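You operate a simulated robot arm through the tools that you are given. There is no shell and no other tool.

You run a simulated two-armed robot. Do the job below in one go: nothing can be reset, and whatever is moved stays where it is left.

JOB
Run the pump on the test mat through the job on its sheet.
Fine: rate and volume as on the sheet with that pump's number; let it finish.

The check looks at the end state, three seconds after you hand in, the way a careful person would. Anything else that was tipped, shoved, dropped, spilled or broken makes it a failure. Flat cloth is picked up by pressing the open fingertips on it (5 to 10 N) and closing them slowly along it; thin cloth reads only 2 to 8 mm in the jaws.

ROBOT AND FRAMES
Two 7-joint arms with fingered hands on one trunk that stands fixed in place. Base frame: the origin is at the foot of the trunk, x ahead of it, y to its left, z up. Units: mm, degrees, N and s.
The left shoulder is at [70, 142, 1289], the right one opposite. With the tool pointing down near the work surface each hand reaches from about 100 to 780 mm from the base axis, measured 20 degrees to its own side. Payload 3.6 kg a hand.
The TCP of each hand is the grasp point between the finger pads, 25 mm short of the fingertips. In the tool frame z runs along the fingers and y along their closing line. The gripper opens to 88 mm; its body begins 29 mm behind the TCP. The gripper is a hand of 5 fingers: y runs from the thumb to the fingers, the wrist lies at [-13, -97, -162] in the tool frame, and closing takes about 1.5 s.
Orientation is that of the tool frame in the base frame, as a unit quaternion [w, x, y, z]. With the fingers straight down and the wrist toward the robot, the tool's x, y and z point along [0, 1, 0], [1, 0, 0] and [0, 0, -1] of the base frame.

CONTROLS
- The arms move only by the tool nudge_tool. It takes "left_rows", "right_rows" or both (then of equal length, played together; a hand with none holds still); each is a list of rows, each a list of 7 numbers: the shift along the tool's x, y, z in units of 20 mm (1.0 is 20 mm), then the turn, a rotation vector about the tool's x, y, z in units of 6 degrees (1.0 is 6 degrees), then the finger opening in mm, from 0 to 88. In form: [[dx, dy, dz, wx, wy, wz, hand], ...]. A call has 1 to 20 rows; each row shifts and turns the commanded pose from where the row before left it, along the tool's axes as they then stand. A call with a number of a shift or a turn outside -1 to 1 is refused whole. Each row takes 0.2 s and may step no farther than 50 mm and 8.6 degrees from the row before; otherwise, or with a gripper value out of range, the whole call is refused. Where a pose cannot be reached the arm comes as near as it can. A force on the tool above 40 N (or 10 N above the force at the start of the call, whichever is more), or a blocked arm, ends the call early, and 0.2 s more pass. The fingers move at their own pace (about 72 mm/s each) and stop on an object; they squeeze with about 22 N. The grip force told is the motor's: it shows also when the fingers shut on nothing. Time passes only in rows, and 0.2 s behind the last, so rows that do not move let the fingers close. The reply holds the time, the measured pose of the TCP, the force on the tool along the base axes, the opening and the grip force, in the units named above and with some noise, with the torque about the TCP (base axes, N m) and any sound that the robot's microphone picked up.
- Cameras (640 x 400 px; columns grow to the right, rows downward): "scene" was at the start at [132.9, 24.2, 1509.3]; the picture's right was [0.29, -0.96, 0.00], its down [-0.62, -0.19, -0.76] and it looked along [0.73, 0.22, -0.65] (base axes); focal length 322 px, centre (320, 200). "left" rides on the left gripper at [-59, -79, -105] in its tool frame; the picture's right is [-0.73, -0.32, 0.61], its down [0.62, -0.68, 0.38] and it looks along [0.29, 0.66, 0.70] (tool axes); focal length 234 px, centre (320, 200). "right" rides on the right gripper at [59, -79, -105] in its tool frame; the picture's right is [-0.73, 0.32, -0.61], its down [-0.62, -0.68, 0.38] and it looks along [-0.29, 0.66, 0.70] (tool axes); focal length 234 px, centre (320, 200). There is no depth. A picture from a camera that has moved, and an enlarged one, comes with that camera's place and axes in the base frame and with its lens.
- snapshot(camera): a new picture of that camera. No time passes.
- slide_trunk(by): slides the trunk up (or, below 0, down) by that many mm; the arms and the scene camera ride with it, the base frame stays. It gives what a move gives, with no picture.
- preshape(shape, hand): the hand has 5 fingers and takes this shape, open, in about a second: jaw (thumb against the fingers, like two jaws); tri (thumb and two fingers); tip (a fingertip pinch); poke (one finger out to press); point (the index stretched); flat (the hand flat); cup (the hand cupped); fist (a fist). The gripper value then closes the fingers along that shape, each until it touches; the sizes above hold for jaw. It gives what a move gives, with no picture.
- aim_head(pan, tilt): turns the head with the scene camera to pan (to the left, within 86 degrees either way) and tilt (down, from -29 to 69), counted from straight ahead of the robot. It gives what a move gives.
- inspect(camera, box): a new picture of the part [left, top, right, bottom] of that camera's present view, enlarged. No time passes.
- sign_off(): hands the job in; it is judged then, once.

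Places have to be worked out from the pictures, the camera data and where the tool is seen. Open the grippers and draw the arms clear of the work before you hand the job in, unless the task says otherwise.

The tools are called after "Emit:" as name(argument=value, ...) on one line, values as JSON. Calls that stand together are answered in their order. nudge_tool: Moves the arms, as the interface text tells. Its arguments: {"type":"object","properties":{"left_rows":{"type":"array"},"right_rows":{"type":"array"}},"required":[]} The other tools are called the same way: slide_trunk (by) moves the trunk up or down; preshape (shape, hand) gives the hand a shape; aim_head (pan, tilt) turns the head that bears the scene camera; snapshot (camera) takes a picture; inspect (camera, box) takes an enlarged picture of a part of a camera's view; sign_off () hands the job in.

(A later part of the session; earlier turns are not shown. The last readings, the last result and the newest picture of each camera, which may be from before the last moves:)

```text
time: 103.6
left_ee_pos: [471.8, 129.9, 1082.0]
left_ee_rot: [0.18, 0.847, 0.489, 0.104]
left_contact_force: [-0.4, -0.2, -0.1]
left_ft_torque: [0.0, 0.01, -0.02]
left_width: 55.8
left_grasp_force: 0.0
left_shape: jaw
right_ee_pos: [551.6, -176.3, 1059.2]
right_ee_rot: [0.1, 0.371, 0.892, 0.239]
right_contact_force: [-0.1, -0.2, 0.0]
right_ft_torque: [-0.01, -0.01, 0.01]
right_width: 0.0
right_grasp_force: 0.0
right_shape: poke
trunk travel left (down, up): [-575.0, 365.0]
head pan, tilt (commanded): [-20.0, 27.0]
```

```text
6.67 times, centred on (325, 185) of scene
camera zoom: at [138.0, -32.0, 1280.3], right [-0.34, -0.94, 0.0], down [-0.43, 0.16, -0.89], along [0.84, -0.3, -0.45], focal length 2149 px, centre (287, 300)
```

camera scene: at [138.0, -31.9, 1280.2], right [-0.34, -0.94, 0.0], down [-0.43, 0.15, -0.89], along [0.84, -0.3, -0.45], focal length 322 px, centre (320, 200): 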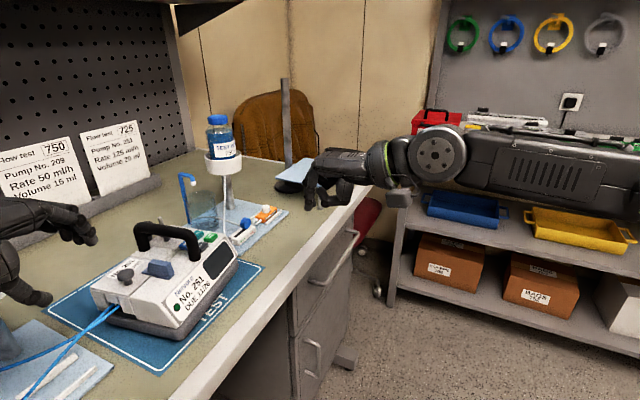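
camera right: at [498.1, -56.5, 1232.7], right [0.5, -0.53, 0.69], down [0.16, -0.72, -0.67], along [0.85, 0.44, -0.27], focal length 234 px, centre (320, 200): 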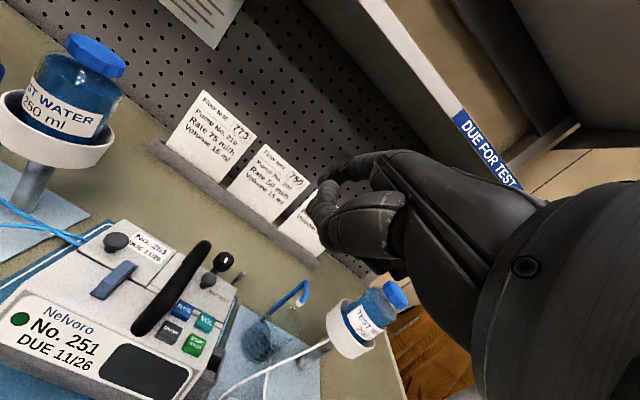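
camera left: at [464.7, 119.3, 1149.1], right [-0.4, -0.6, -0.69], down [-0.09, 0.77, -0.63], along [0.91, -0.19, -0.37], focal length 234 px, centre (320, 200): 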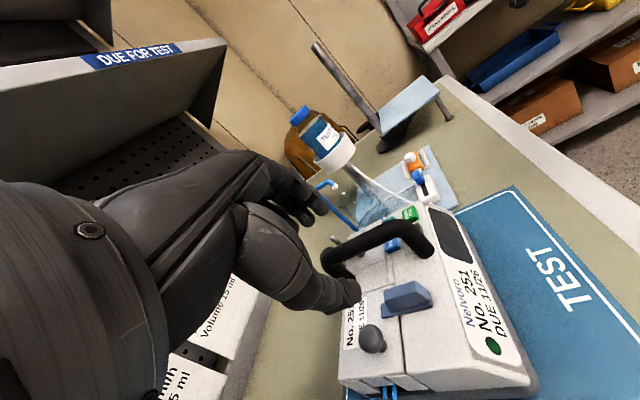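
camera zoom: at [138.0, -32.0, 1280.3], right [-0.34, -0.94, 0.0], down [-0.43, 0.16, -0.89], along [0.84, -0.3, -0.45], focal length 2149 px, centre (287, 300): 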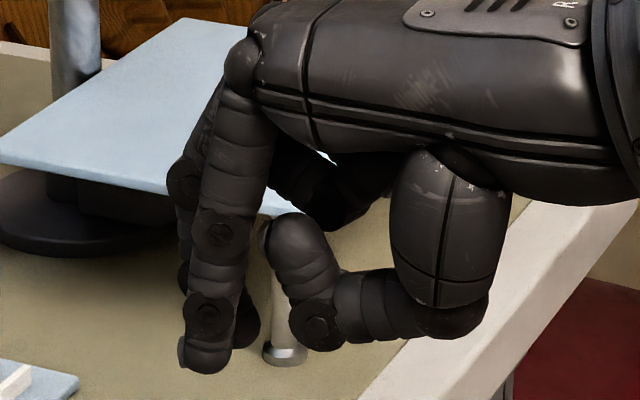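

There seems to be a second finger behind the index at about the same level. I'll check with the left wrist camera's view of the right hand.

Emit:
snapshot(camera="left")

Emit:
nudge_tool(right_rows=[[0, 0, 0, 1, 0, 0, 0], [0, 0, 0, 1, 0, 0, 0], [0, 0, 0, 1, 0, 0, 0], [0, 0, 0, 1, 0, 0, 0], [0, 0, 0, 1, 0, 0, 0], [0, 0, 0, 0, 0, 1, 0], [0, 0, 0, 0, 0, 1, 0], [0, 0, 0, 0, 0, 1, 0], [0, 0, 0, 0, 0, 1, 0], [0, 0, 0, 0, 0, 1, 0], [0, 0, 0, 0, 0, 1, 0], [0, 0, 0, 0, 0, 1, 0], [0, 0, 0, 0, 0, 0.5, 0]])

Emit:
inspect(camera="scene", box=[270, 130, 390, 230])

```text
taken
camera left: at [342.5, 134.9, 1144.8], right [-0.41, -0.6, -0.69], down [-0.09, 0.77, -0.63], along [0.91, -0.19, -0.37], focal length 234 px, centre (320, 200)
```

left: 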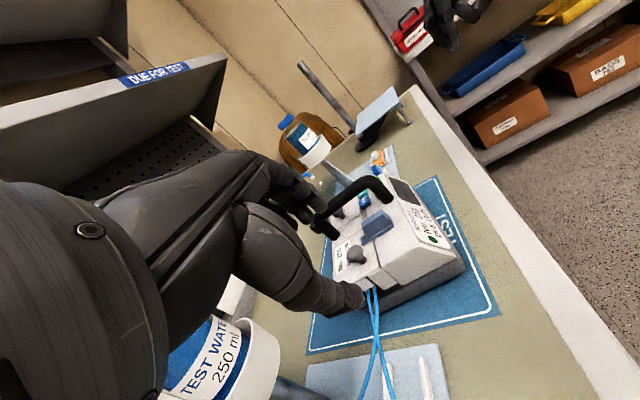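

```text
time: 106.4
left_ee_pos: [472.2, 128.9, 1080.1]
left_ee_rot: [0.18, 0.847, 0.489, 0.104]
left_contact_force: [0.2, 0.0, 0.4]
left_ft_torque: [0.0, -0.02, 0.0]
left_width: 55.6
left_grasp_force: 0.1
left_shape: jaw
right_ee_pos: [551.7, -176.8, 1059.6]
right_ee_rot: [0.001, 0.708, 0.706, 0.0]
right_contact_force: [-0.2, -0.8, -0.7]
right_ft_torque: [0.0, 0.01, 0.0]
right_width: 0.2
right_grasp_force: 0.1
right_shape: poke
trunk travel left (down, up): [-575.0, 365.0]
head pan, tilt (commanded): [-20.0, 27.0]
```

```text
4.00 times, centred on (330, 180) of scene
camera zoom: at [138.1, -32.0, 1280.2], right [-0.34, -0.94, 0.0], down [-0.43, 0.16, -0.89], along [0.84, -0.3, -0.45], focal length 1289 px, centre (280, 280)
```

zoom: 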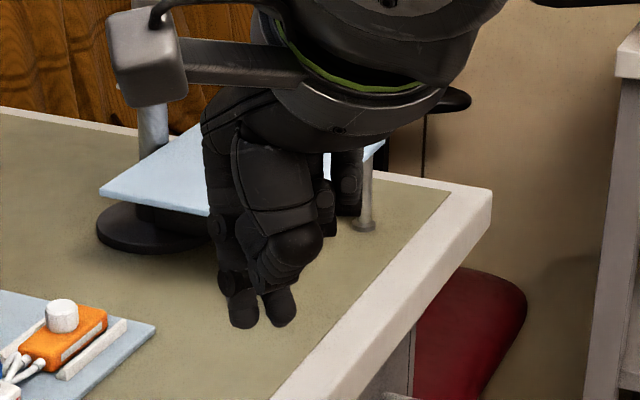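

Poke turns out to put out index and middle side by side (14 mm apart, same level). I'll test whether the opening value changes that in poke, and also look at "tri"/"tip" partly closed as alternatives.

Emit:
nudge_tool(right_rows=[[0, 0, 0, 0, 0, 0, 88], [0, 0, 0, 0, 0, 0, 88], [0, 0, 0, 0, 0, 0, 88], [0, 0, 0, 0, 0, 0, 88], [0, 0, 0, 0, 0, 0, 88], [0, 0, 0, 0, 0, 0, 88]])

Emit:
inspect(camera="scene", box=[270, 130, 390, 230])

Emit:
preshape(hand="right", shape="tip")

Emit:
nudge_tool(right_rows=[[0, 0, 0, 0, 0, 0, 30], [0, 0, 0, 0, 0, 0, 30], [0, 0, 0, 0, 0, 0, 30], [0, 0, 0, 0, 0, 0, 30], [0, 0, 0, 0, 0, 0, 30], [0, 0, 0, 0, 0, 0, 30]])

Emit:
inspect(camera="scene", box=[270, 130, 390, 230])

```text
time: 107.8
left_ee_pos: [472.3, 129.3, 1081.5]
left_ee_rot: [0.181, 0.848, 0.488, 0.104]
left_contact_force: [-0.8, -0.4, 0.0]
left_ft_torque: [-0.02, -0.01, 0.02]
left_width: 55.6
left_grasp_force: 0.1
left_shape: jaw
right_ee_pos: [552.4, -175.5, 1061.3]
right_ee_rot: [0.0, 0.708, 0.706, 0.0]
right_contact_force: [0.7, 0.3, 0.0]
right_ft_torque: [0.01, 0.01, -0.03]
right_width: 0.2
right_grasp_force: 0.1
right_shape: poke
trunk travel left (down, up): [-575.0, 365.0]
head pan, tilt (commanded): [-20.0, 27.0]
```

```text
4.00 times, centred on (330, 180) of scene
camera zoom: at [138.0, -32.0, 1280.3], right [-0.34, -0.94, 0.0], down [-0.43, 0.16, -0.89], along [0.84, -0.3, -0.45], focal length 1289 px, centre (280, 280)
```

zoom: 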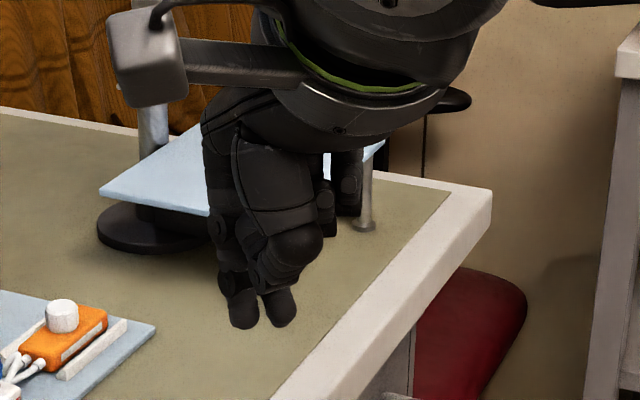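

```text
time: 108.7
left_ee_pos: [470.6, 129.7, 1082.3]
left_ee_rot: [0.179, 0.847, 0.489, 0.104]
left_contact_force: [0.0, -0.4, 0.1]
left_ft_torque: [0.0, 0.0, -0.01]
left_width: 55.7
left_grasp_force: 0.1
left_shape: jaw
right_ee_pos: [553.4, -174.4, 1060.7]
right_ee_rot: [-0.001, 0.707, 0.707, 0.001]
right_contact_force: [0.5, -0.8, 0.6]
right_ft_torque: [0.0, 0.0, 0.03]
right_width: 87.7
right_grasp_force: 0.0
right_shape: tip
trunk travel left (down, up): [-575.0, 365.0]
head pan, tilt (commanded): [-20.0, 27.0]
```

```text
time: 110.1
left_ee_pos: [471.8, 128.8, 1080.3]
left_ee_rot: [0.18, 0.847, 0.488, 0.104]
left_contact_force: [-0.4, -0.1, -0.4]
left_ft_torque: [-0.02, 0.02, 0.03]
left_width: 55.4
left_grasp_force: 0.0
left_shape: jaw
right_ee_pos: [551.2, -174.6, 1061.3]
right_ee_rot: [0.0, 0.707, 0.707, 0.0]
right_contact_force: [-0.3, -0.1, -0.1]
right_ft_torque: [0.02, -0.01, 0.02]
right_width: 30.8
right_grasp_force: 0.0
right_shape: tip
trunk travel left (down, up): [-575.0, 365.0]
head pan, tilt (commanded): [-20.0, 27.0]
```

```text
4.00 times, centred on (330, 180) of scene
camera zoom: at [138.0, -32.0, 1280.3], right [-0.34, -0.94, 0.0], down [-0.43, 0.16, -0.89], along [0.84, -0.3, -0.45], focal length 1289 px, centre (280, 280)
```

zoom: 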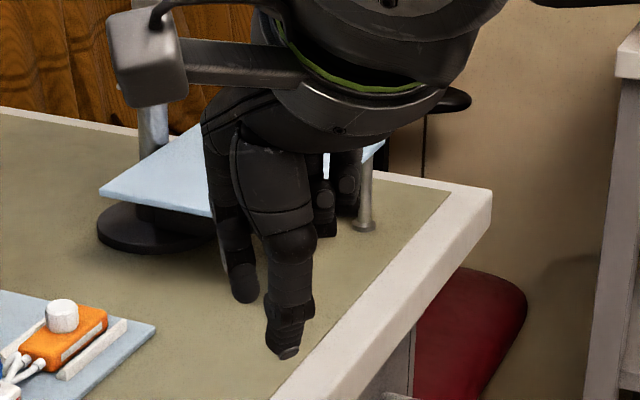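

Opening value doesn't matter in poke. Measured from these zooms: fingers are ~12 mm thick, so the poke pair is ~26 mm wide, fitting on one button (22 mm) with the gap beside it; it stays usable at a 41–46° tilt. For reach I need the trunk lower, so first I park the left hand high and out of view, and raise the right.

Emit:
nudge_tool(left_rows=[[0, 0.407, -0.911, 0, 0, 0, 56], [0, 0.407, -0.911, 0, 0, 0, 56], [0, 0.407, -0.911, 0, 0, 0, 56], [0, 0.407, -0.911, 0, 0, 0, 56], [0, 0.407, -0.911, 0, 0, 0, 56], [0, 0.407, -0.911, 0, 0, 0, 56], [0, 0.407, -0.911, 0, 0, 0, 56], [0, 0.407, -0.911, 0, 0, 0, 56], [0.79, -0.68, -0.3, 0, 0, 0, 56], [0.79, -0.68, -0.3, 0, 0, 0, 56], [0.79, -0.68, -0.3, 0, 0, 0, 56], [0.79, -0.68, -0.3, 0, 0, 0, 56], [0.79, -0.68, -0.3, 0, 0, 0, 56], [0.79, -0.68, -0.3, 0, 0, 0, 56], [0.79, -0.68, -0.3, 0, 0, 0, 56], [0.79, -0.68, -0.3, 0, 0, 0, 56], [0, 0, 0, 0, 0, 0, 56]])

Emit:
preshape(hand="right", shape="poke")

Emit:
aim_head(pan=15, tilt=25)

Emit:
snapshot(camera="scene")

```text
time: 113.7
left_ee_pos: [432.2, 297.6, 1240.9]
left_ee_rot: [0.18, 0.848, 0.489, 0.104]
left_contact_force: [-0.1, -0.6, 0.6]
left_ft_torque: [0.02, 0.0, 0.0]
left_width: 55.5
left_grasp_force: 0.0
left_shape: jaw
right_ee_pos: [554.0, -176.7, 1061.0]
right_ee_rot: [-0.001, 0.708, 0.706, 0.0]
right_contact_force: [-0.6, 0.3, -0.6]
right_ft_torque: [0.01, -0.02, -0.04]
right_width: 30.7
right_grasp_force: 0.1
right_shape: tip
trunk travel left (down, up): [-575.0, 365.0]
head pan, tilt (commanded): [-20.0, 27.0]
```

```text
time: 114.6
left_ee_pos: [430.3, 298.0, 1241.1]
left_ee_rot: [0.18, 0.848, 0.488, 0.104]
left_contact_force: [0.2, 0.4, 0.7]
left_ft_torque: [0.01, -0.01, -0.03]
left_width: 55.6
left_grasp_force: 0.1
left_shape: jaw
right_ee_pos: [552.3, -176.0, 1060.3]
right_ee_rot: [-0.001, 0.708, 0.706, 0.0]
right_contact_force: [0.2, 0.2, -0.1]
right_ft_torque: [0.02, -0.01, 0.05]
right_width: 0.0
right_grasp_force: 0.0
right_shape: poke
trunk travel left (down, up): [-575.0, 365.0]
head pan, tilt (commanded): [-20.0, 27.0]
```

```text
time: 115.6
left_ee_pos: [430.5, 298.7, 1241.2]
left_ee_rot: [0.181, 0.848, 0.488, 0.103]
left_contact_force: [0.7, -0.3, -0.8]
left_ft_torque: [-0.02, 0.03, 0.01]
left_width: 55.3
left_grasp_force: 0.0
left_shape: jaw
right_ee_pos: [552.4, -176.7, 1060.5]
right_ee_rot: [0.0, 0.708, 0.707, 0.0]
right_contact_force: [0.4, 0.7, 0.0]
right_ft_torque: [0.02, -0.02, 0.01]
right_width: 0.1
right_grasp_force: 0.1
right_shape: poke
trunk travel left (down, up): [-575.0, 365.0]
head pan, tilt (commanded): [15.0, 25.0]
```

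```text
taken
camera scene: at [141.0, 23.1, 1283.5], right [0.26, -0.97, 0.0], down [-0.41, -0.11, -0.91], along [0.88, 0.23, -0.42], focal length 322 px, centre (320, 200)
```

scene: 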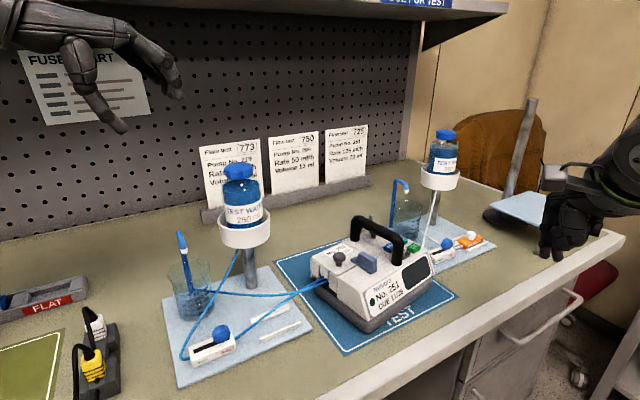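

Clear view now. I'll zoom on the pump to refine the button positions in its new place, and then lower the trunk by 89 mm.

Emit:
inspect(camera="scene", box=[305, 205, 445, 335])

Emit:
slide_trunk(by=-89)

Emit:
inspect(camera="scene", box=[300, 130, 440, 260])

Emit:
snapshot(camera="scene")

```text
3.08 times, centred on (375, 270) of scene
camera zoom: at [141.0, 23.1, 1283.5], right [0.26, -0.97, 0.0], down [-0.41, -0.11, -0.91], along [0.88, 0.23, -0.42], focal length 992 px, centre (151, -15)
```

zoom: 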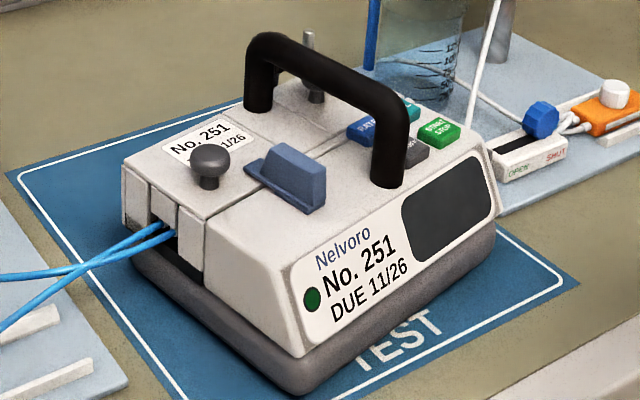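

```text
time: 116.8
left_ee_pos: [430.6, 297.7, 1152.1]
left_ee_rot: [0.18, 0.847, 0.489, 0.103]
left_contact_force: [-0.2, 0.5, 0.9]
left_ft_torque: [0.05, 0.0, 0.03]
left_width: 55.5
left_grasp_force: 0.0
left_shape: jaw
right_ee_pos: [552.4, -175.9, 972.3]
right_ee_rot: [0.0, 0.708, 0.706, 0.0]
right_contact_force: [-0.4, 0.5, 0.4]
right_ft_torque: [0.01, 0.02, -0.02]
right_width: 0.0
right_grasp_force: 0.1
right_shape: poke
trunk travel left (down, up): [-486.0, 454.0]
head pan, tilt (commanded): [15.0, 25.0]
```

```text
3.08 times, centred on (370, 195) of scene
camera zoom: at [140.7, 23.2, 1194.5], right [0.26, -0.97, 0.0], down [-0.41, -0.11, -0.91], along [0.88, 0.23, -0.42], focal length 992 px, centre (166, 215)
```

zoom: 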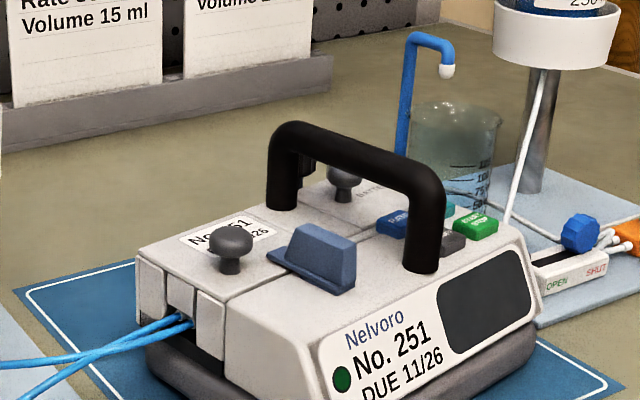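

```text
taken
camera scene: at [140.7, 23.2, 1194.5], right [0.26, -0.97, 0.0], down [-0.41, -0.11, -0.91], along [0.88, 0.23, -0.42], focal length 322 px, centre (320, 200)
```

scene: 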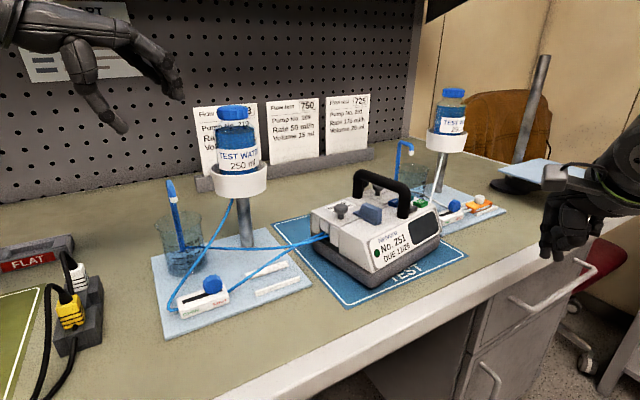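

The trunk is down and the view is clear. I'll raise the right hand, turn it to yaw 48°, tilt it 44° forward and bring the fingertips to hover in front of and above the panel.

Emit:
nudge_tool(right_rows=[[0, 0, -0.84, 0, 0, 0, 0], [0, 0, -0.84, 0, 0, 0, 0], [0, 0, -0.84, 0, 0, 0, 0], [0, 0, -0.84, 0, 0, 0, 0], [0, 0, -0.84, 0, 0, 0, 0], [0, 0, 0, 0, 0, -1, 0], [0, 0, 0, 0, 0, -1, 0], [0, 0, 0, 0, 0, -1, 0], [0, 0, 0, 0, 0, -1, 0], [0, 0, 0, 0, 0, -1, 0], [0, 0, 0, 0, 0, -1, 0], [0, 0, 0, 0, 0, -1, 0], [0, 0, 0, 0, 0, -1, 0], [0, 0, 0, 0, 0, 0, 0]])

Emit:
nudge_tool(right_rows=[[0, 0, 0, -0.917, 0, 0, 0], [0, 0, 0, -0.917, 0, 0, 0], [0, 0, 0, -0.917, 0, 0, 0], [0, 0, 0, -0.917, 0, 0, 0], [0, 0, 0, -0.917, 0, 0, 0], [0, 0, 0, -0.917, 0, 0, 0], [0, 0, 0, -0.917, 0, 0, 0], [0, 0, 0, -0.917, 0, 0, 0], [0.593, 0.768, 0.743, 0, 0, 0, 0], [0.593, 0.768, 0.743, 0, 0, 0, 0], [0.593, 0.768, 0.743, 0, 0, 0, 0], [0.593, 0.768, 0.743, 0, 0, 0, 0], [0.593, 0.768, 0.743, 0, 0, 0, 0], [0.593, 0.768, 0.743, 0, 0, 0, 0], [0, 0, 0, 0, 0, 0, 0]])

Emit:
snapshot(camera="scene")

Emit:
snapshot(camera="right")

```text
time: 119.8
left_ee_pos: [431.1, 298.9, 1151.4]
left_ee_rot: [0.18, 0.848, 0.488, 0.104]
left_contact_force: [0.4, 0.3, 0.0]
left_ft_torque: [0.0, 0.02, 0.0]
left_width: 55.5
left_grasp_force: 0.0
left_shape: jaw
right_ee_pos: [552.9, -176.0, 1056.3]
right_ee_rot: [-0.001, 0.359, 0.933, 0.0]
right_contact_force: [-0.8, -0.2, 0.8]
right_ft_torque: [0.0, 0.0, 0.01]
right_width: 0.1
right_grasp_force: 0.1
right_shape: poke
trunk travel left (down, up): [-486.0, 454.0]
head pan, tilt (commanded): [15.0, 25.0]
```

```text
time: 123.0
left_ee_pos: [430.4, 297.8, 1151.8]
left_ee_rot: [0.181, 0.848, 0.488, 0.103]
left_contact_force: [-0.5, 0.4, -0.4]
left_ft_torque: [0.04, -0.01, 0.02]
left_width: 56.1
left_grasp_force: 0.1
left_shape: jaw
right_ee_pos: [587.3, -31.8, 1055.4]
right_ee_rot: [0.135, 0.333, 0.865, 0.35]
right_contact_force: [0.7, 0.6, 0.3]
right_ft_torque: [0.0, 0.01, 0.01]
right_width: 0.0
right_grasp_force: 0.1
right_shape: poke
trunk travel left (down, up): [-486.0, 454.0]
head pan, tilt (commanded): [15.0, 25.0]
```

```text
taken
camera scene: at [140.9, 22.4, 1194.5], right [0.26, -0.97, 0.0], down [-0.41, -0.11, -0.91], along [0.88, 0.23, -0.42], focal length 322 px, centre (320, 200)
```

scene: 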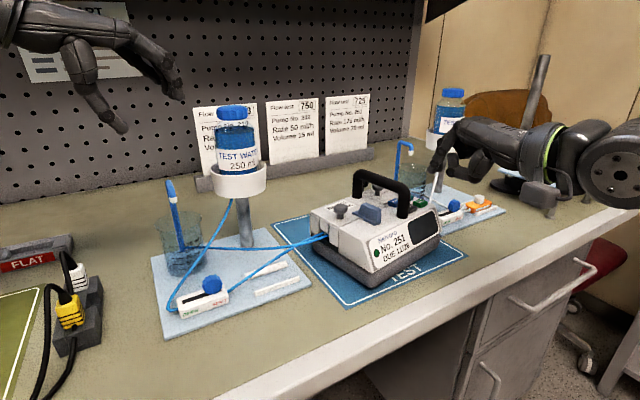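

```text
taken
camera right: at [455.3, -89.7, 1077.2], right [0.41, -0.63, 0.66], down [0.31, -0.58, -0.75], along [0.86, 0.52, -0.04], focal length 234 px, centre (320, 200)
```

right: 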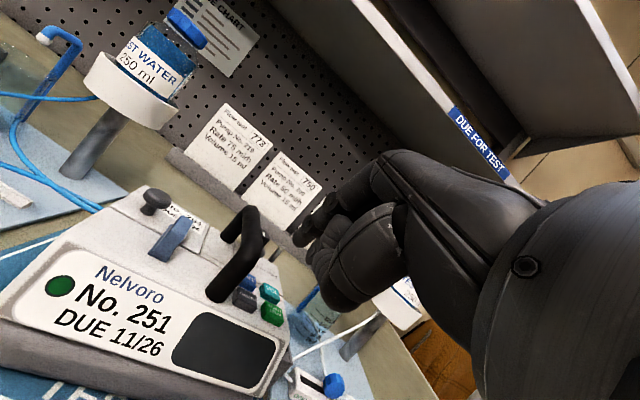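

The hand hovers beside the panel. Zooming in on fingertips and buttons from both cameras.

Emit:
inspect(camera="scene", box=[340, 110, 480, 250])

Emit:
inspect(camera="right", box=[190, 180, 350, 340])

```text
2.86 times, centred on (410, 180) of scene
camera zoom: at [140.9, 22.4, 1194.5], right [0.26, -0.97, 0.0], down [-0.41, -0.11, -0.91], along [0.88, 0.23, -0.42], focal length 921 px, centre (63, 257)
```

zoom: 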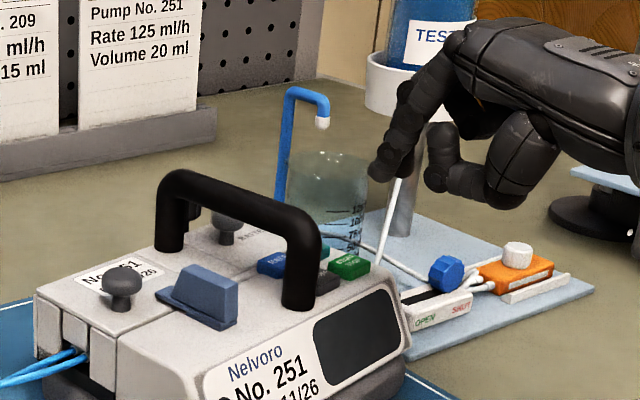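

```text
2.50 times, centred on (270, 260) of right
camera zoom: at [455.3, -89.7, 1077.2], right [0.41, -0.63, 0.66], down [0.31, -0.58, -0.75], along [0.86, 0.52, -0.04], focal length 585 px, centre (445, 50)
```

zoom: 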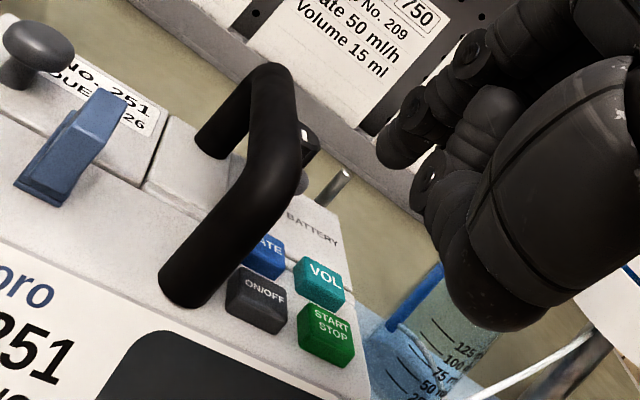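

Button centres agree within a few mm between cameras (ON/OFF ≈ [621, 2], START ≈ [643, -14], VOL ≈ [660, 5], RATE ≈ [640, 22]). I'll bring the finger pair over ON/OFF at about 45 mm above it and look again.

Emit:
nudge_tool(right_rows=[[-0.092, 0.097, 0.743, 0, 0, 0, 0], [-0.092, 0.097, 0.743, 0, 0, 0, 0], [-0.092, 0.097, 0.743, 0, 0, 0, 0], [0, 0, 0, 0, 0, 0, 0]])

Emit:
inspect(camera="scene", box=[370, 130, 470, 230])

Emit:
inspect(camera="right", box=[230, 180, 350, 300])

```text
time: 124.0
left_ee_pos: [430.4, 298.7, 1151.7]
left_ee_rot: [0.18, 0.847, 0.488, 0.104]
left_contact_force: [-0.9, 0.3, 0.7]
left_ft_torque: [-0.03, 0.02, 0.0]
left_width: 55.6
left_grasp_force: 0.1
left_shape: jaw
right_ee_pos: [604.6, -9.7, 1031.5]
right_ee_rot: [0.13, 0.325, 0.87, 0.348]
right_contact_force: [0.6, 0.1, -0.4]
right_ft_torque: [0.02, -0.03, 0.0]
right_width: 0.0
right_grasp_force: 0.0
right_shape: poke
right hand out of reach, approached as far as the arm can: row 3
trunk travel left (down, up): [-486.0, 454.0]
head pan, tilt (commanded): [15.0, 25.0]
```

```text
4.00 times, centred on (420, 180) of scene
camera zoom: at [140.6, 23.3, 1194.5], right [0.26, -0.97, 0.0], down [-0.41, -0.11, -0.91], along [0.88, 0.23, -0.42], focal length 1289 px, centre (-80, 280)
```

zoom: 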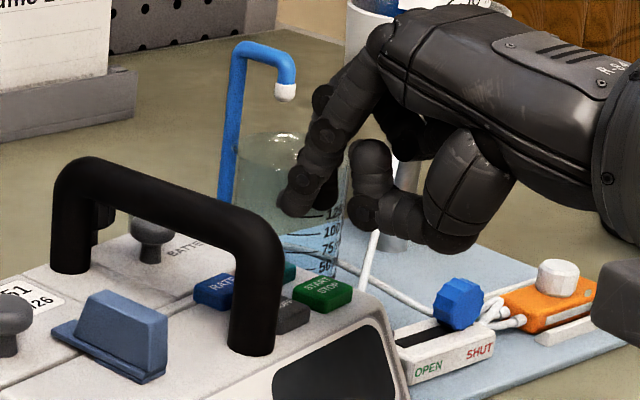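

```text
3.33 times, centred on (290, 240) of right
camera zoom: at [475.0, -70.4, 1053.8], right [0.43, -0.61, 0.66], down [0.32, -0.58, -0.75], along [0.84, 0.53, -0.05], focal length 781 px, centre (420, 67)
```

zoom: 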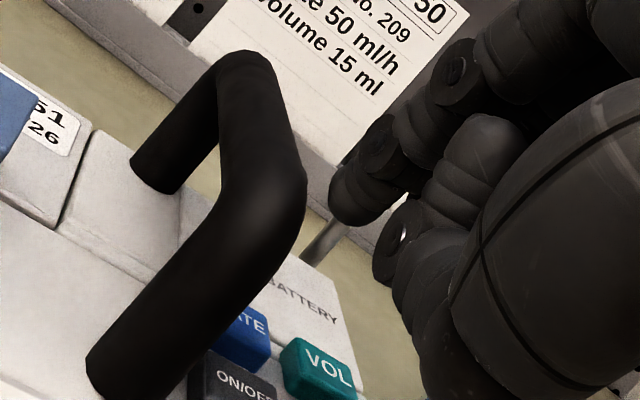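

At this tilt the palm lines up with the forearm (a wrist singularity), so I should use a smaller tilt (~33°) instead, which needs the pump about 15 mm closer still (it then remains on the mat). I'll back the right hand off and raise the trunk a bit for the left hand's grasp.

Emit:
nudge_tool(right_rows=[[0, -0.79, -0.75, 0, 0, 0, 0], [0, -0.79, -0.75, 0, 0, 0, 0], [0, -0.79, -0.75, 0, 0, 0, 0], [0, -0.79, -0.75, 0, 0, 0, 0], [0, -0.79, -0.75, 0, 0, 0, 0], [0, -0.79, -0.75, 0, 0, 0, 0], [-0.9, 0, 0, 0.5, 0, 0, 0], [-0.9, 0, 0, 0.5, 0, 0, 0], [-0.9, 0, 0, 0.5, 0, 0, 0], [-0.9, 0, 0, 0.5, 0, 0, 0], [0, 0, 0, 0, 0, 0, 0]])

Emit:
slide_trunk(by=40)

Emit:
nudge_tool(left_rows=[[-0.79, 0.68, 0.3, 0, 0, 0, 56], [-0.79, 0.68, 0.3, 0, 0, 0, 56], [-0.79, 0.68, 0.3, 0, 0, 0, 56], [-0.79, 0.68, 0.3, 0, 0, 0, 56], [-0.79, 0.68, 0.3, 0, 0, 0, 56], [-0.79, 0.68, 0.3, 0, 0, 0, 56], [-0.79, 0.68, 0.3, 0, 0, 0, 56], [-0.79, 0.68, 0.3, 0, 0, 0, 56], [0, 0, 0, 0, -0.34, 0.759, 56], [0, 0, 0, 0, -0.34, 0.759, 56], [0, 0, 0, 0, 0, 0, 56]])

Emit:
snapshot(camera="scene")

```text
time: 126.5
left_ee_pos: [431.1, 298.7, 1152.1]
left_ee_rot: [0.18, 0.847, 0.488, 0.104]
left_contact_force: [0.5, -0.4, -0.1]
left_ft_torque: [0.0, -0.02, -0.05]
left_width: 55.4
left_grasp_force: 0.1
left_shape: jaw
right_ee_pos: [579.6, -155.5, 1026.0]
right_ee_rot: [0.1, 0.345, 0.897, 0.257]
right_contact_force: [0.8, 0.2, 0.6]
right_ft_torque: [-0.02, 0.0, 0.01]
right_width: 0.4
right_grasp_force: 0.0
right_shape: poke
trunk travel left (down, up): [-486.0, 454.0]
head pan, tilt (commanded): [15.0, 25.0]
```

```text
time: 127.3
left_ee_pos: [430.8, 299.5, 1191.6]
left_ee_rot: [0.18, 0.847, 0.489, 0.105]
left_contact_force: [-0.4, 0.3, 0.4]
left_ft_torque: [0.03, -0.02, -0.02]
left_width: 55.5
left_grasp_force: 0.1
left_shape: jaw
right_ee_pos: [579.2, -156.7, 1066.3]
right_ee_rot: [0.099, 0.345, 0.897, 0.258]
right_contact_force: [-0.5, 0.2, -0.6]
right_ft_torque: [0.0, 0.0, 0.04]
right_width: 0.0
right_grasp_force: 0.0
right_shape: poke
trunk travel left (down, up): [-526.0, 414.0]
head pan, tilt (commanded): [15.0, 25.0]
```

```text
time: 129.7
left_ee_pos: [470.6, 128.8, 1192.0]
left_ee_rot: [0.189, 0.887, 0.412, 0.088]
left_contact_force: [0.1, -1.1, -0.2]
left_ft_torque: [0.01, 0.02, -0.03]
left_width: 55.7
left_grasp_force: 0.0
left_shape: jaw
right_ee_pos: [579.0, -156.1, 1065.5]
right_ee_rot: [0.099, 0.344, 0.897, 0.259]
right_contact_force: [0.4, -0.2, 0.6]
right_ft_torque: [0.0, -0.02, 0.0]
right_width: 0.0
right_grasp_force: 0.1
right_shape: poke
trunk travel left (down, up): [-526.0, 414.0]
head pan, tilt (commanded): [15.0, 25.0]
```

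```text
taken
camera scene: at [140.7, 22.9, 1234.5], right [0.26, -0.97, 0.0], down [-0.41, -0.11, -0.91], along [0.88, 0.23, -0.42], focal length 322 px, centre (320, 200)
```

scene: 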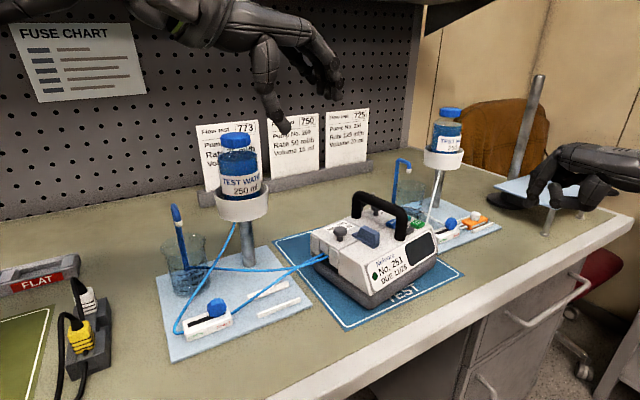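

The left hand is at yaw −40°. I'll bring it to the pre-grasp point 70 mm above the handle along its tool axis and check.

Emit:
nudge_tool(left_rows=[[0.154, 0.402, 0.825, 0, 0, 0, 56], [0.154, 0.402, 0.825, 0, 0, 0, 56], [0.154, 0.402, 0.825, 0, 0, 0, 56], [0.154, 0.402, 0.825, 0, 0, 0, 56], [0.154, 0.402, 0.825, 0, 0, 0, 56], [0.154, 0.402, 0.825, 0, 0, 0, 56], [0.154, 0.402, 0.825, 0, 0, 0, 56], [0.154, 0.402, 0.825, 0, 0, 0, 56], [0.154, 0.402, 0.825, 0, 0, 0, 56], [0.154, 0.402, 0.825, 0, 0, 0, 56], [0, 0, 0, 0, 0, 0, 56]])

Emit:
inspect(camera="scene", box=[320, 110, 460, 250])

Emit:
inspect(camera="left", box=[230, 150, 450, 330])

```text
time: 132.1
left_ee_pos: [596.4, 63.9, 1073.6]
left_ee_rot: [0.188, 0.887, 0.413, 0.088]
left_contact_force: [1.0, -0.1, 0.1]
left_ft_torque: [0.02, -0.02, 0.0]
left_width: 55.7
left_grasp_force: 0.1
left_shape: jaw
right_ee_pos: [580.4, -155.7, 1066.9]
right_ee_rot: [0.099, 0.344, 0.897, 0.258]
right_contact_force: [0.0, 0.3, 0.5]
right_ft_torque: [0.02, 0.0, 0.01]
right_width: 0.0
right_grasp_force: 0.0
right_shape: poke
trunk travel left (down, up): [-526.0, 414.0]
head pan, tilt (commanded): [15.0, 25.0]
```

```text
2.86 times, centred on (390, 180) of scene
camera zoom: at [140.6, 23.3, 1234.5], right [0.26, -0.97, 0.0], down [-0.41, -0.11, -0.91], along [0.88, 0.23, -0.42], focal length 921 px, centre (120, 257)
```

zoom: 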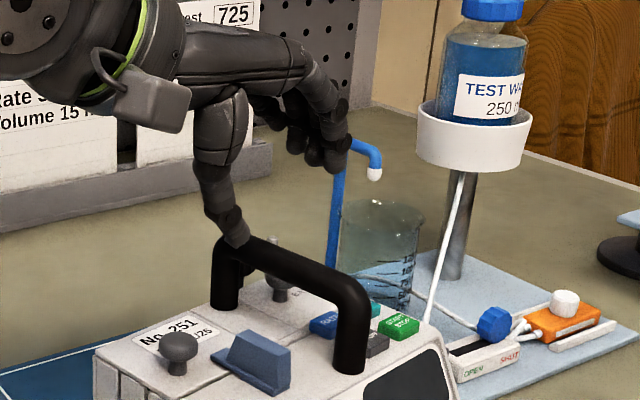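

```text
2.22 times, centred on (340, 240) of left
camera zoom: at [470.7, 90.9, 1138.2], right [-0.5, -0.53, -0.69], down [0.04, 0.78, -0.63], along [0.86, -0.35, -0.37], focal length 520 px, centre (276, 111)
```

zoom: 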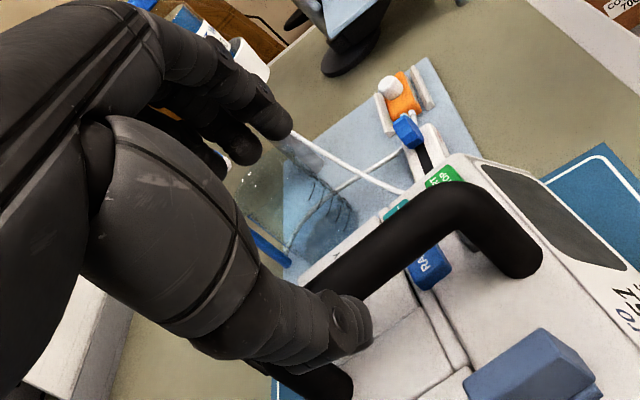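

Bar position confirmed (x−y≈582). To keep the thumb away from the blue lever I'll narrow the opening to 42 and grasp 8 mm farther back along the bar.

Emit:
nudge_tool(left_rows=[[0.187, 0.075, 0.525, 0, 0, 0, 42], [0.187, 0.075, 0.525, 0, 0, 0, 42], [0, 0, 0.4, 0, 0, 0, 42], [0, 0, 0.4, 0, 0, 0, 42], [0, 0, 0, 0, 0, 0, 42]])

Emit:
inspect(camera="scene", box=[320, 110, 460, 250])

Emit:
inspect(camera="left", box=[230, 150, 450, 330])

```text
time: 133.3
left_ee_pos: [616.4, 57.4, 1041.9]
left_ee_rot: [0.189, 0.886, 0.413, 0.088]
left_contact_force: [-0.4, 0.4, -0.5]
left_ft_torque: [0.05, 0.01, 0.0]
left_width: 42.2
left_grasp_force: 0.1
left_shape: jaw
right_ee_pos: [578.7, -155.3, 1067.0]
right_ee_rot: [0.099, 0.344, 0.897, 0.258]
right_contact_force: [-0.3, -0.2, 0.6]
right_ft_torque: [0.01, 0.01, 0.0]
right_width: 0.3
right_grasp_force: 0.1
right_shape: poke
trunk travel left (down, up): [-526.0, 414.0]
head pan, tilt (commanded): [15.0, 25.0]
```

```text
2.86 times, centred on (390, 180) of scene
camera zoom: at [140.8, 23.1, 1234.5], right [0.26, -0.97, 0.0], down [-0.41, -0.11, -0.91], along [0.88, 0.23, -0.42], focal length 921 px, centre (120, 257)
```

zoom: 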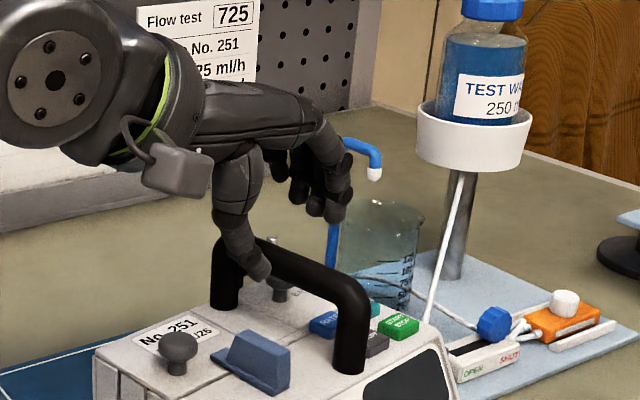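

```text
2.22 times, centred on (340, 240) of left
camera zoom: at [490.2, 84.3, 1105.6], right [-0.5, -0.53, -0.69], down [0.04, 0.78, -0.63], along [0.86, -0.35, -0.37], focal length 520 px, centre (276, 111)
```

zoom: 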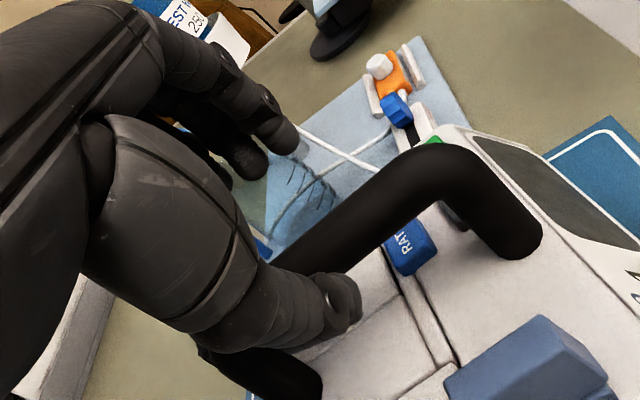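

The thumb will pass left of the bar with ~15 mm clearance. Descending the remaining 34 mm.

Emit:
nudge_tool(left_rows=[[0, 0, 0.43, 0, 0, 0, 42], [0, 0, 0.43, 0, 0, 0, 42], [0, 0, 0.43, 0, 0, 0, 42], [0, 0, 0.43, 0, 0, 0, 42], [0, 0, 0, 0, 0, 0, 42]])

Emit:
inspect(camera="scene", box=[320, 110, 460, 250])

Emit:
inspect(camera="left", box=[230, 150, 450, 330])

```text
time: 134.5
left_ee_pos: [626.4, 47.9, 1011.1]
left_ee_rot: [0.188, 0.886, 0.413, 0.088]
left_contact_force: [0.8, -0.1, -0.1]
left_ft_torque: [0.0, -0.01, -0.01]
left_width: 42.4
left_grasp_force: 0.1
left_shape: jaw
right_ee_pos: [580.2, -156.1, 1065.8]
right_ee_rot: [0.1, 0.345, 0.897, 0.258]
right_contact_force: [0.1, -0.7, -0.4]
right_ft_torque: [0.0, -0.03, -0.02]
right_width: 0.0
right_grasp_force: 0.1
right_shape: poke
trunk travel left (down, up): [-526.0, 414.0]
head pan, tilt (commanded): [15.0, 25.0]
```

```text
2.86 times, centred on (390, 180) of scene
camera zoom: at [140.8, 23.1, 1234.5], right [0.26, -0.97, 0.0], down [-0.41, -0.11, -0.91], along [0.88, 0.23, -0.42], focal length 921 px, centre (120, 257)
```

zoom: 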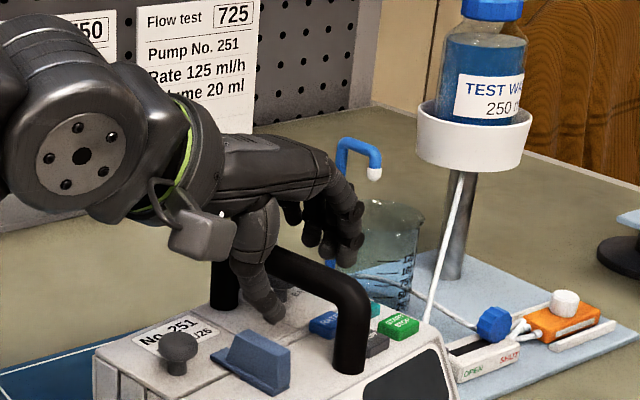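

```text
2.22 times, centred on (340, 240) of left
camera zoom: at [500.6, 75.1, 1074.5], right [-0.5, -0.53, -0.69], down [0.04, 0.78, -0.63], along [0.86, -0.35, -0.37], focal length 520 px, centre (276, 111)
```

zoom: 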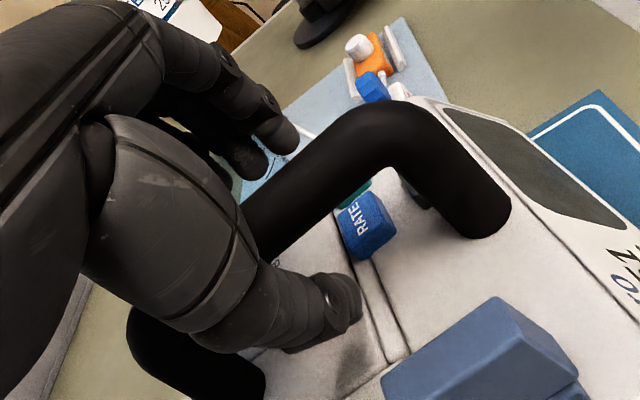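

Clear on all sides. Closing, lifting 4 mm, and drawing the pump another 14 mm.

Emit:
nudge_tool(left_rows=[[0, 0, 0, 0, 0, 0, 25], [0, 0, 0, 0, 0, 0, 10], [0, 0, 0, 0, 0, 0, 0], [0, 0, 0, 0, 0, 0, 0], [0, 0, 0, 0, 0, 0, 0], [0, 0, 0, 0, 0, 0, 0], [0, 0, 0, 0, 0, 0, 0], [0, 0.04, -0.09, 0, 0, 0, 0], [0, 0.04, -0.09, 0, 0, 0, 0], [0, 0, 0, 0, 0, 0, 0]])

Emit:
nudge_tool(left_rows=[[-0.232, -0.019, -0.008, 0, 0, 0, 0], [-0.232, -0.019, -0.008, 0, 0, 0, 0], [-0.232, -0.019, -0.008, 0, 0, 0, 0], [0, 0, 0, 0, 0, 0, 0], [0, -0.04, 0.09, 0, 0, 0, 0], [0, -0.04, 0.09, 0, 0, 0, 0], [0, -0.01, 0.03, 0, 0, 0, 0], [0, 0, 0, 0, 0, 0, 0]])

Emit:
inspect(camera="scene", box=[270, 170, 480, 340])

```text
time: 136.7
left_ee_pos: [627.3, 47.9, 1013.2]
left_ee_rot: [0.188, 0.887, 0.414, 0.087]
left_contact_force: [-0.3, -0.4, -9.6]
left_ft_torque: [-0.05, -0.02, -0.01]
left_width: 8.1
left_grasp_force: 21.9
left_shape: jaw
right_ee_pos: [581.5, -156.2, 1065.2]
right_ee_rot: [0.098, 0.345, 0.897, 0.257]
right_contact_force: [0.0, 0.0, -0.3]
right_ft_torque: [-0.02, 0.0, -0.02]
right_width: 0.1
right_grasp_force: 0.1
right_shape: poke
trunk travel left (down, up): [-526.0, 414.0]
head pan, tilt (commanded): [15.0, 25.0]
```

```text
time: 138.5
left_ee_pos: [618.2, 37.9, 1007.9]
left_ee_rot: [0.188, 0.887, 0.413, 0.086]
left_contact_force: [-0.3, -0.8, -8.2]
left_ft_torque: [-0.01, -0.03, 0.0]
left_width: 8.1
left_grasp_force: 21.2
left_shape: jaw
right_ee_pos: [579.7, -155.7, 1065.8]
right_ee_rot: [0.1, 0.345, 0.897, 0.256]
right_contact_force: [0.7, 0.2, 0.0]
right_ft_torque: [0.0, -0.02, 0.01]
right_width: 0.0
right_grasp_force: 0.0
right_shape: poke
trunk travel left (down, up): [-526.0, 414.0]
head pan, tilt (commanded): [15.0, 25.0]
```

```text
2.35 times, centred on (375, 255) of scene
camera zoom: at [142.3, 23.1, 1234.3], right [0.26, -0.97, 0.0], down [-0.41, -0.11, -0.91], along [0.87, 0.23, -0.42], focal length 758 px, centre (191, 71)
```

zoom: 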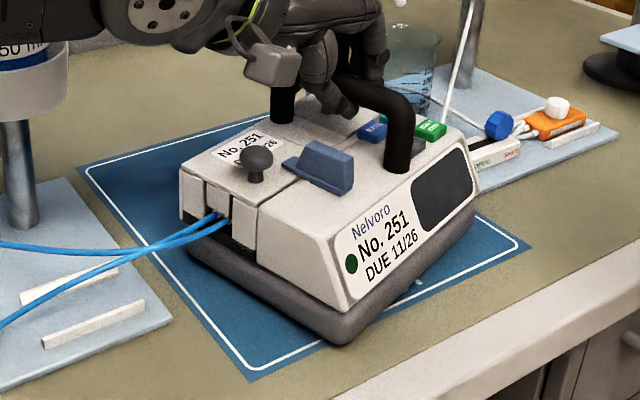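

The pump is still inside the mat border. I'll lower 2 mm more, release, and lift the hand straight up and away.

Emit:
nudge_tool(left_rows=[[0, -0.03, 0.07, 0, 0, 0, 0], [0, -0.02, 0.04, 0, 0, 0, 0], [0, 0, 0, 0, 0, 0, 0]])

Emit:
nudge_tool(left_rows=[[0, 0, 0, 0, 0, 0, 15], [0, 0, 0, 0, 0, 0, 30], [0, 0, 0, 0, 0, 0, 42], [0, 0, 0, 0, 0, 0, 46], [0, 0, 0, 0, 0, 0, 46], [0, 0.204, -0.455, 0, 0, 0, 46], [0, 0.204, -0.455, 0, 0, 0, 46], [0, 0.204, -0.455, 0, 0, 0, 46], [0, 0.204, -0.455, 0, 0, 0, 46], [0, 0.4, -0.9, 0, 0, 0, 46], [0, 0.4, -0.9, 0, 0, 0, 46], [0, 0.4, -0.9, 0, 0, 0, 46], [0, 0.4, -0.9, 0, 0, 0, 46], [0, 0.4, -0.9, 0, 0, 0, 46], [0, 0, 0, 0, 0, 0, 46]])

Emit:
nudge_tool(left_rows=[[0.1, -0.8, -0.36, 0, 0, 0, 46], [0.1, -0.8, -0.36, 0, 0, 0, 46], [0.1, -0.8, -0.36, 0, 0, 0, 46], [0.1, -0.8, -0.36, 0, 0, 0, 46], [0.1, -0.8, -0.36, 0, 0, 0, 46], [0.1, -0.8, -0.36, 0, 0, 0, 46], [0.1, -0.8, -0.36, 0, 0, 0, 46], [0.1, -0.8, -0.36, 0, 0, 0, 46], [0.9, -0.5, -0.3, 0, 0, 0, 46], [0.9, -0.5, -0.3, 0, 0, 0, 46], [0.9, -0.5, -0.3, 0, 0, 0, 46], [0.9, -0.5, -0.3, 0, 0, 0, 46], [0.9, -0.5, -0.3, 0, 0, 0, 46], [0.9, -0.5, -0.3, 0, 0, 0, 46], [0, 0, 0, 0, 0, 0, 46]])

Emit:
snapshot(camera="scene")

```text
time: 139.3
left_ee_pos: [617.9, 39.5, 1007.4]
left_ee_rot: [0.189, 0.886, 0.413, 0.088]
left_contact_force: [-0.3, -0.5, -3.7]
left_ft_torque: [0.0, 0.0, -0.01]
left_width: 8.3
left_grasp_force: 21.8
left_shape: jaw
right_ee_pos: [579.9, -155.5, 1065.5]
right_ee_rot: [0.099, 0.345, 0.897, 0.257]
right_contact_force: [0.6, -1.0, 0.5]
right_ft_torque: [0.0, -0.05, 0.01]
right_width: 0.0
right_grasp_force: 0.1
right_shape: poke
trunk travel left (down, up): [-526.0, 414.0]
head pan, tilt (commanded): [15.0, 25.0]
```

```text
time: 142.5
left_ee_pos: [614.9, 52.6, 1115.1]
left_ee_rot: [0.19, 0.886, 0.414, 0.088]
left_contact_force: [0.0, 0.2, -0.5]
left_ft_torque: [0.03, 0.01, 0.0]
left_width: 45.6
left_grasp_force: 0.1
left_shape: jaw
left hand out of reach, approached as far as the arm can: row 11, 12, 13, 14
right_ee_pos: [580.2, -154.4, 1066.5]
right_ee_rot: [0.098, 0.344, 0.897, 0.257]
right_contact_force: [0.3, -0.1, 0.3]
right_ft_torque: [-0.02, 0.03, 0.01]
right_width: 0.1
right_grasp_force: 0.0
right_shape: poke
trunk travel left (down, up): [-526.0, 414.0]
head pan, tilt (commanded): [15.0, 25.0]
```

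```text
time: 145.7
left_ee_pos: [532.8, 282.1, 1123.8]
left_ee_rot: [0.188, 0.887, 0.413, 0.088]
left_contact_force: [0.3, -1.7, 2.2]
left_ft_torque: [0.01, -0.1, -0.05]
left_width: 45.5
left_grasp_force: 0.0
left_shape: jaw
right_ee_pos: [579.6, -155.1, 1065.1]
right_ee_rot: [0.099, 0.344, 0.897, 0.258]
right_contact_force: [0.0, -0.5, 1.2]
right_ft_torque: [0.04, 0.02, -0.01]
right_width: 0.1
right_grasp_force: 0.0
right_shape: poke
trunk travel left (down, up): [-526.0, 414.0]
head pan, tilt (commanded): [15.0, 25.0]
```

```text
taken
camera scene: at [140.7, 22.4, 1234.5], right [0.26, -0.97, 0.0], down [-0.41, -0.11, -0.91], along [0.88, 0.23, -0.42], focal length 322 px, centre (320, 200)
```

scene: 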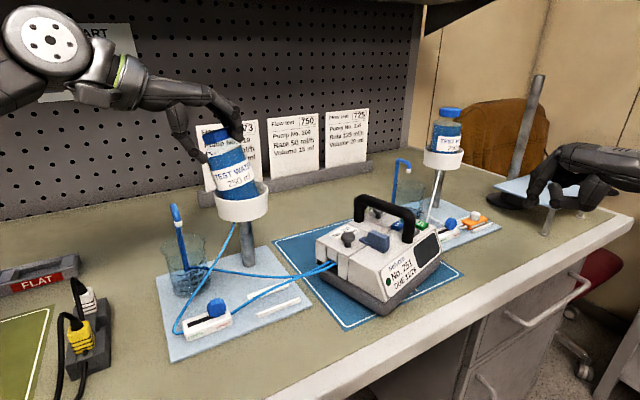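

I misjudged that last move: the left hand went too low over the left bottle and seems to be leaning it. I'll stop and look closely before moving.

Emit:
inspect(camera="scene", box=[150, 70, 310, 280])

Emit:
snapshot(camera="left")

```text
1.90 times, centred on (230, 175) of scene
camera zoom: at [140.7, 22.4, 1234.5], right [0.26, -0.97, 0.0], down [-0.41, -0.11, -0.91], along [0.88, 0.23, -0.42], focal length 614 px, centre (491, 248)
```

zoom: 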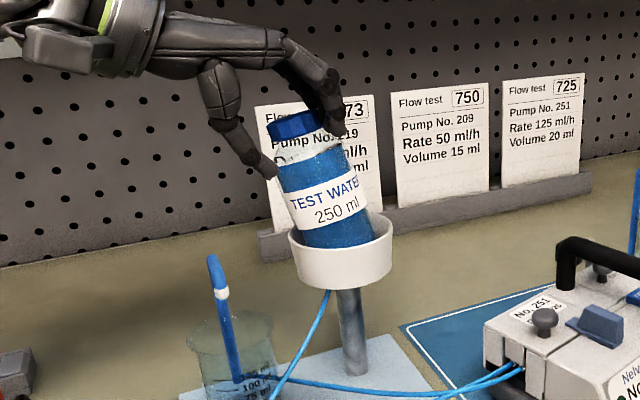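

```text
taken
camera left: at [406.1, 309.7, 1187.9], right [-0.5, -0.53, -0.69], down [0.04, 0.78, -0.63], along [0.86, -0.35, -0.37], focal length 234 px, centre (320, 200)
```

left: 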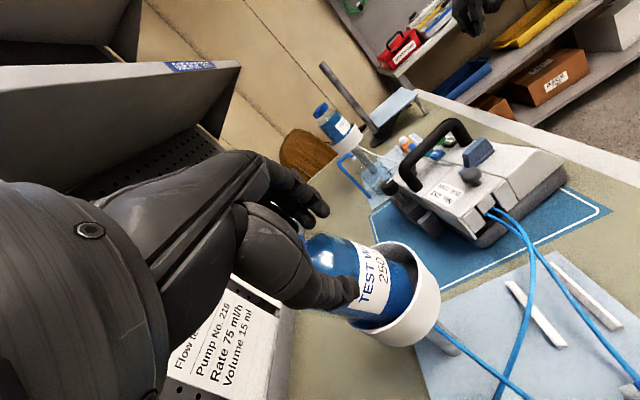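

The bottle leans about 12° inside its cup, between thumb and fingers. Reversing the same path slowly should let it settle back upright; I'll do a third of it and look.

Emit:
nudge_tool(left_rows=[[-0.3, 0.167, 0.1, 0, 0, 0, 46], [-0.3, 0.167, 0.1, 0, 0, 0, 46], [-0.3, 0.167, 0.1, 0, 0, 0, 46]])

Emit:
inspect(camera="scene", box=[150, 70, 310, 280])

Emit:
inspect(camera="left", box=[200, 130, 480, 380])

```text
time: 146.5
left_ee_pos: [529.3, 261.6, 1123.0]
left_ee_rot: [0.188, 0.886, 0.414, 0.087]
left_contact_force: [0.2, -0.7, -0.2]
left_ft_torque: [-0.01, 0.0, 0.03]
left_width: 45.8
left_grasp_force: 0.0
left_shape: jaw
right_ee_pos: [578.9, -156.4, 1065.7]
right_ee_rot: [0.1, 0.345, 0.897, 0.258]
right_contact_force: [-0.6, 1.0, -0.6]
right_ft_torque: [0.02, 0.01, 0.0]
right_width: 0.2
right_grasp_force: 0.1
right_shape: poke
trunk travel left (down, up): [-526.0, 414.0]
head pan, tilt (commanded): [15.0, 25.0]
```

```text
1.90 times, centred on (230, 175) of scene
camera zoom: at [141.0, 22.9, 1234.4], right [0.26, -0.97, 0.0], down [-0.41, -0.11, -0.91], along [0.88, 0.23, -0.42], focal length 614 px, centre (491, 248)
```

zoom: 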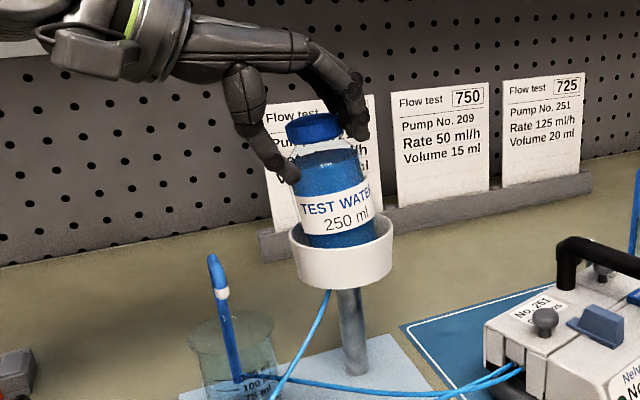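

```text
1.60 times, centred on (340, 255) of left
camera zoom: at [403.6, 289.7, 1186.3], right [-0.5, -0.53, -0.69], down [0.04, 0.78, -0.63], along [0.86, -0.35, -0.37], focal length 375 px, centre (288, 112)
```

zoom: 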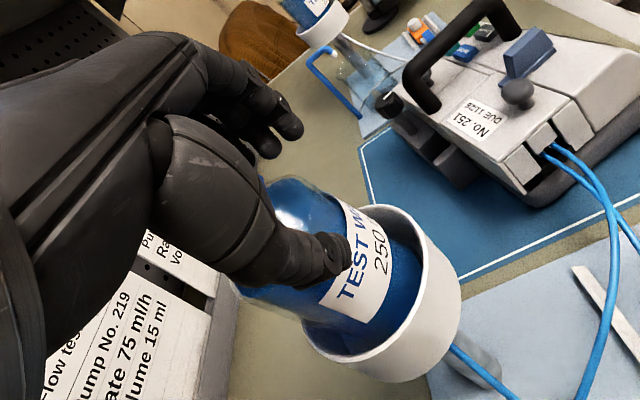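

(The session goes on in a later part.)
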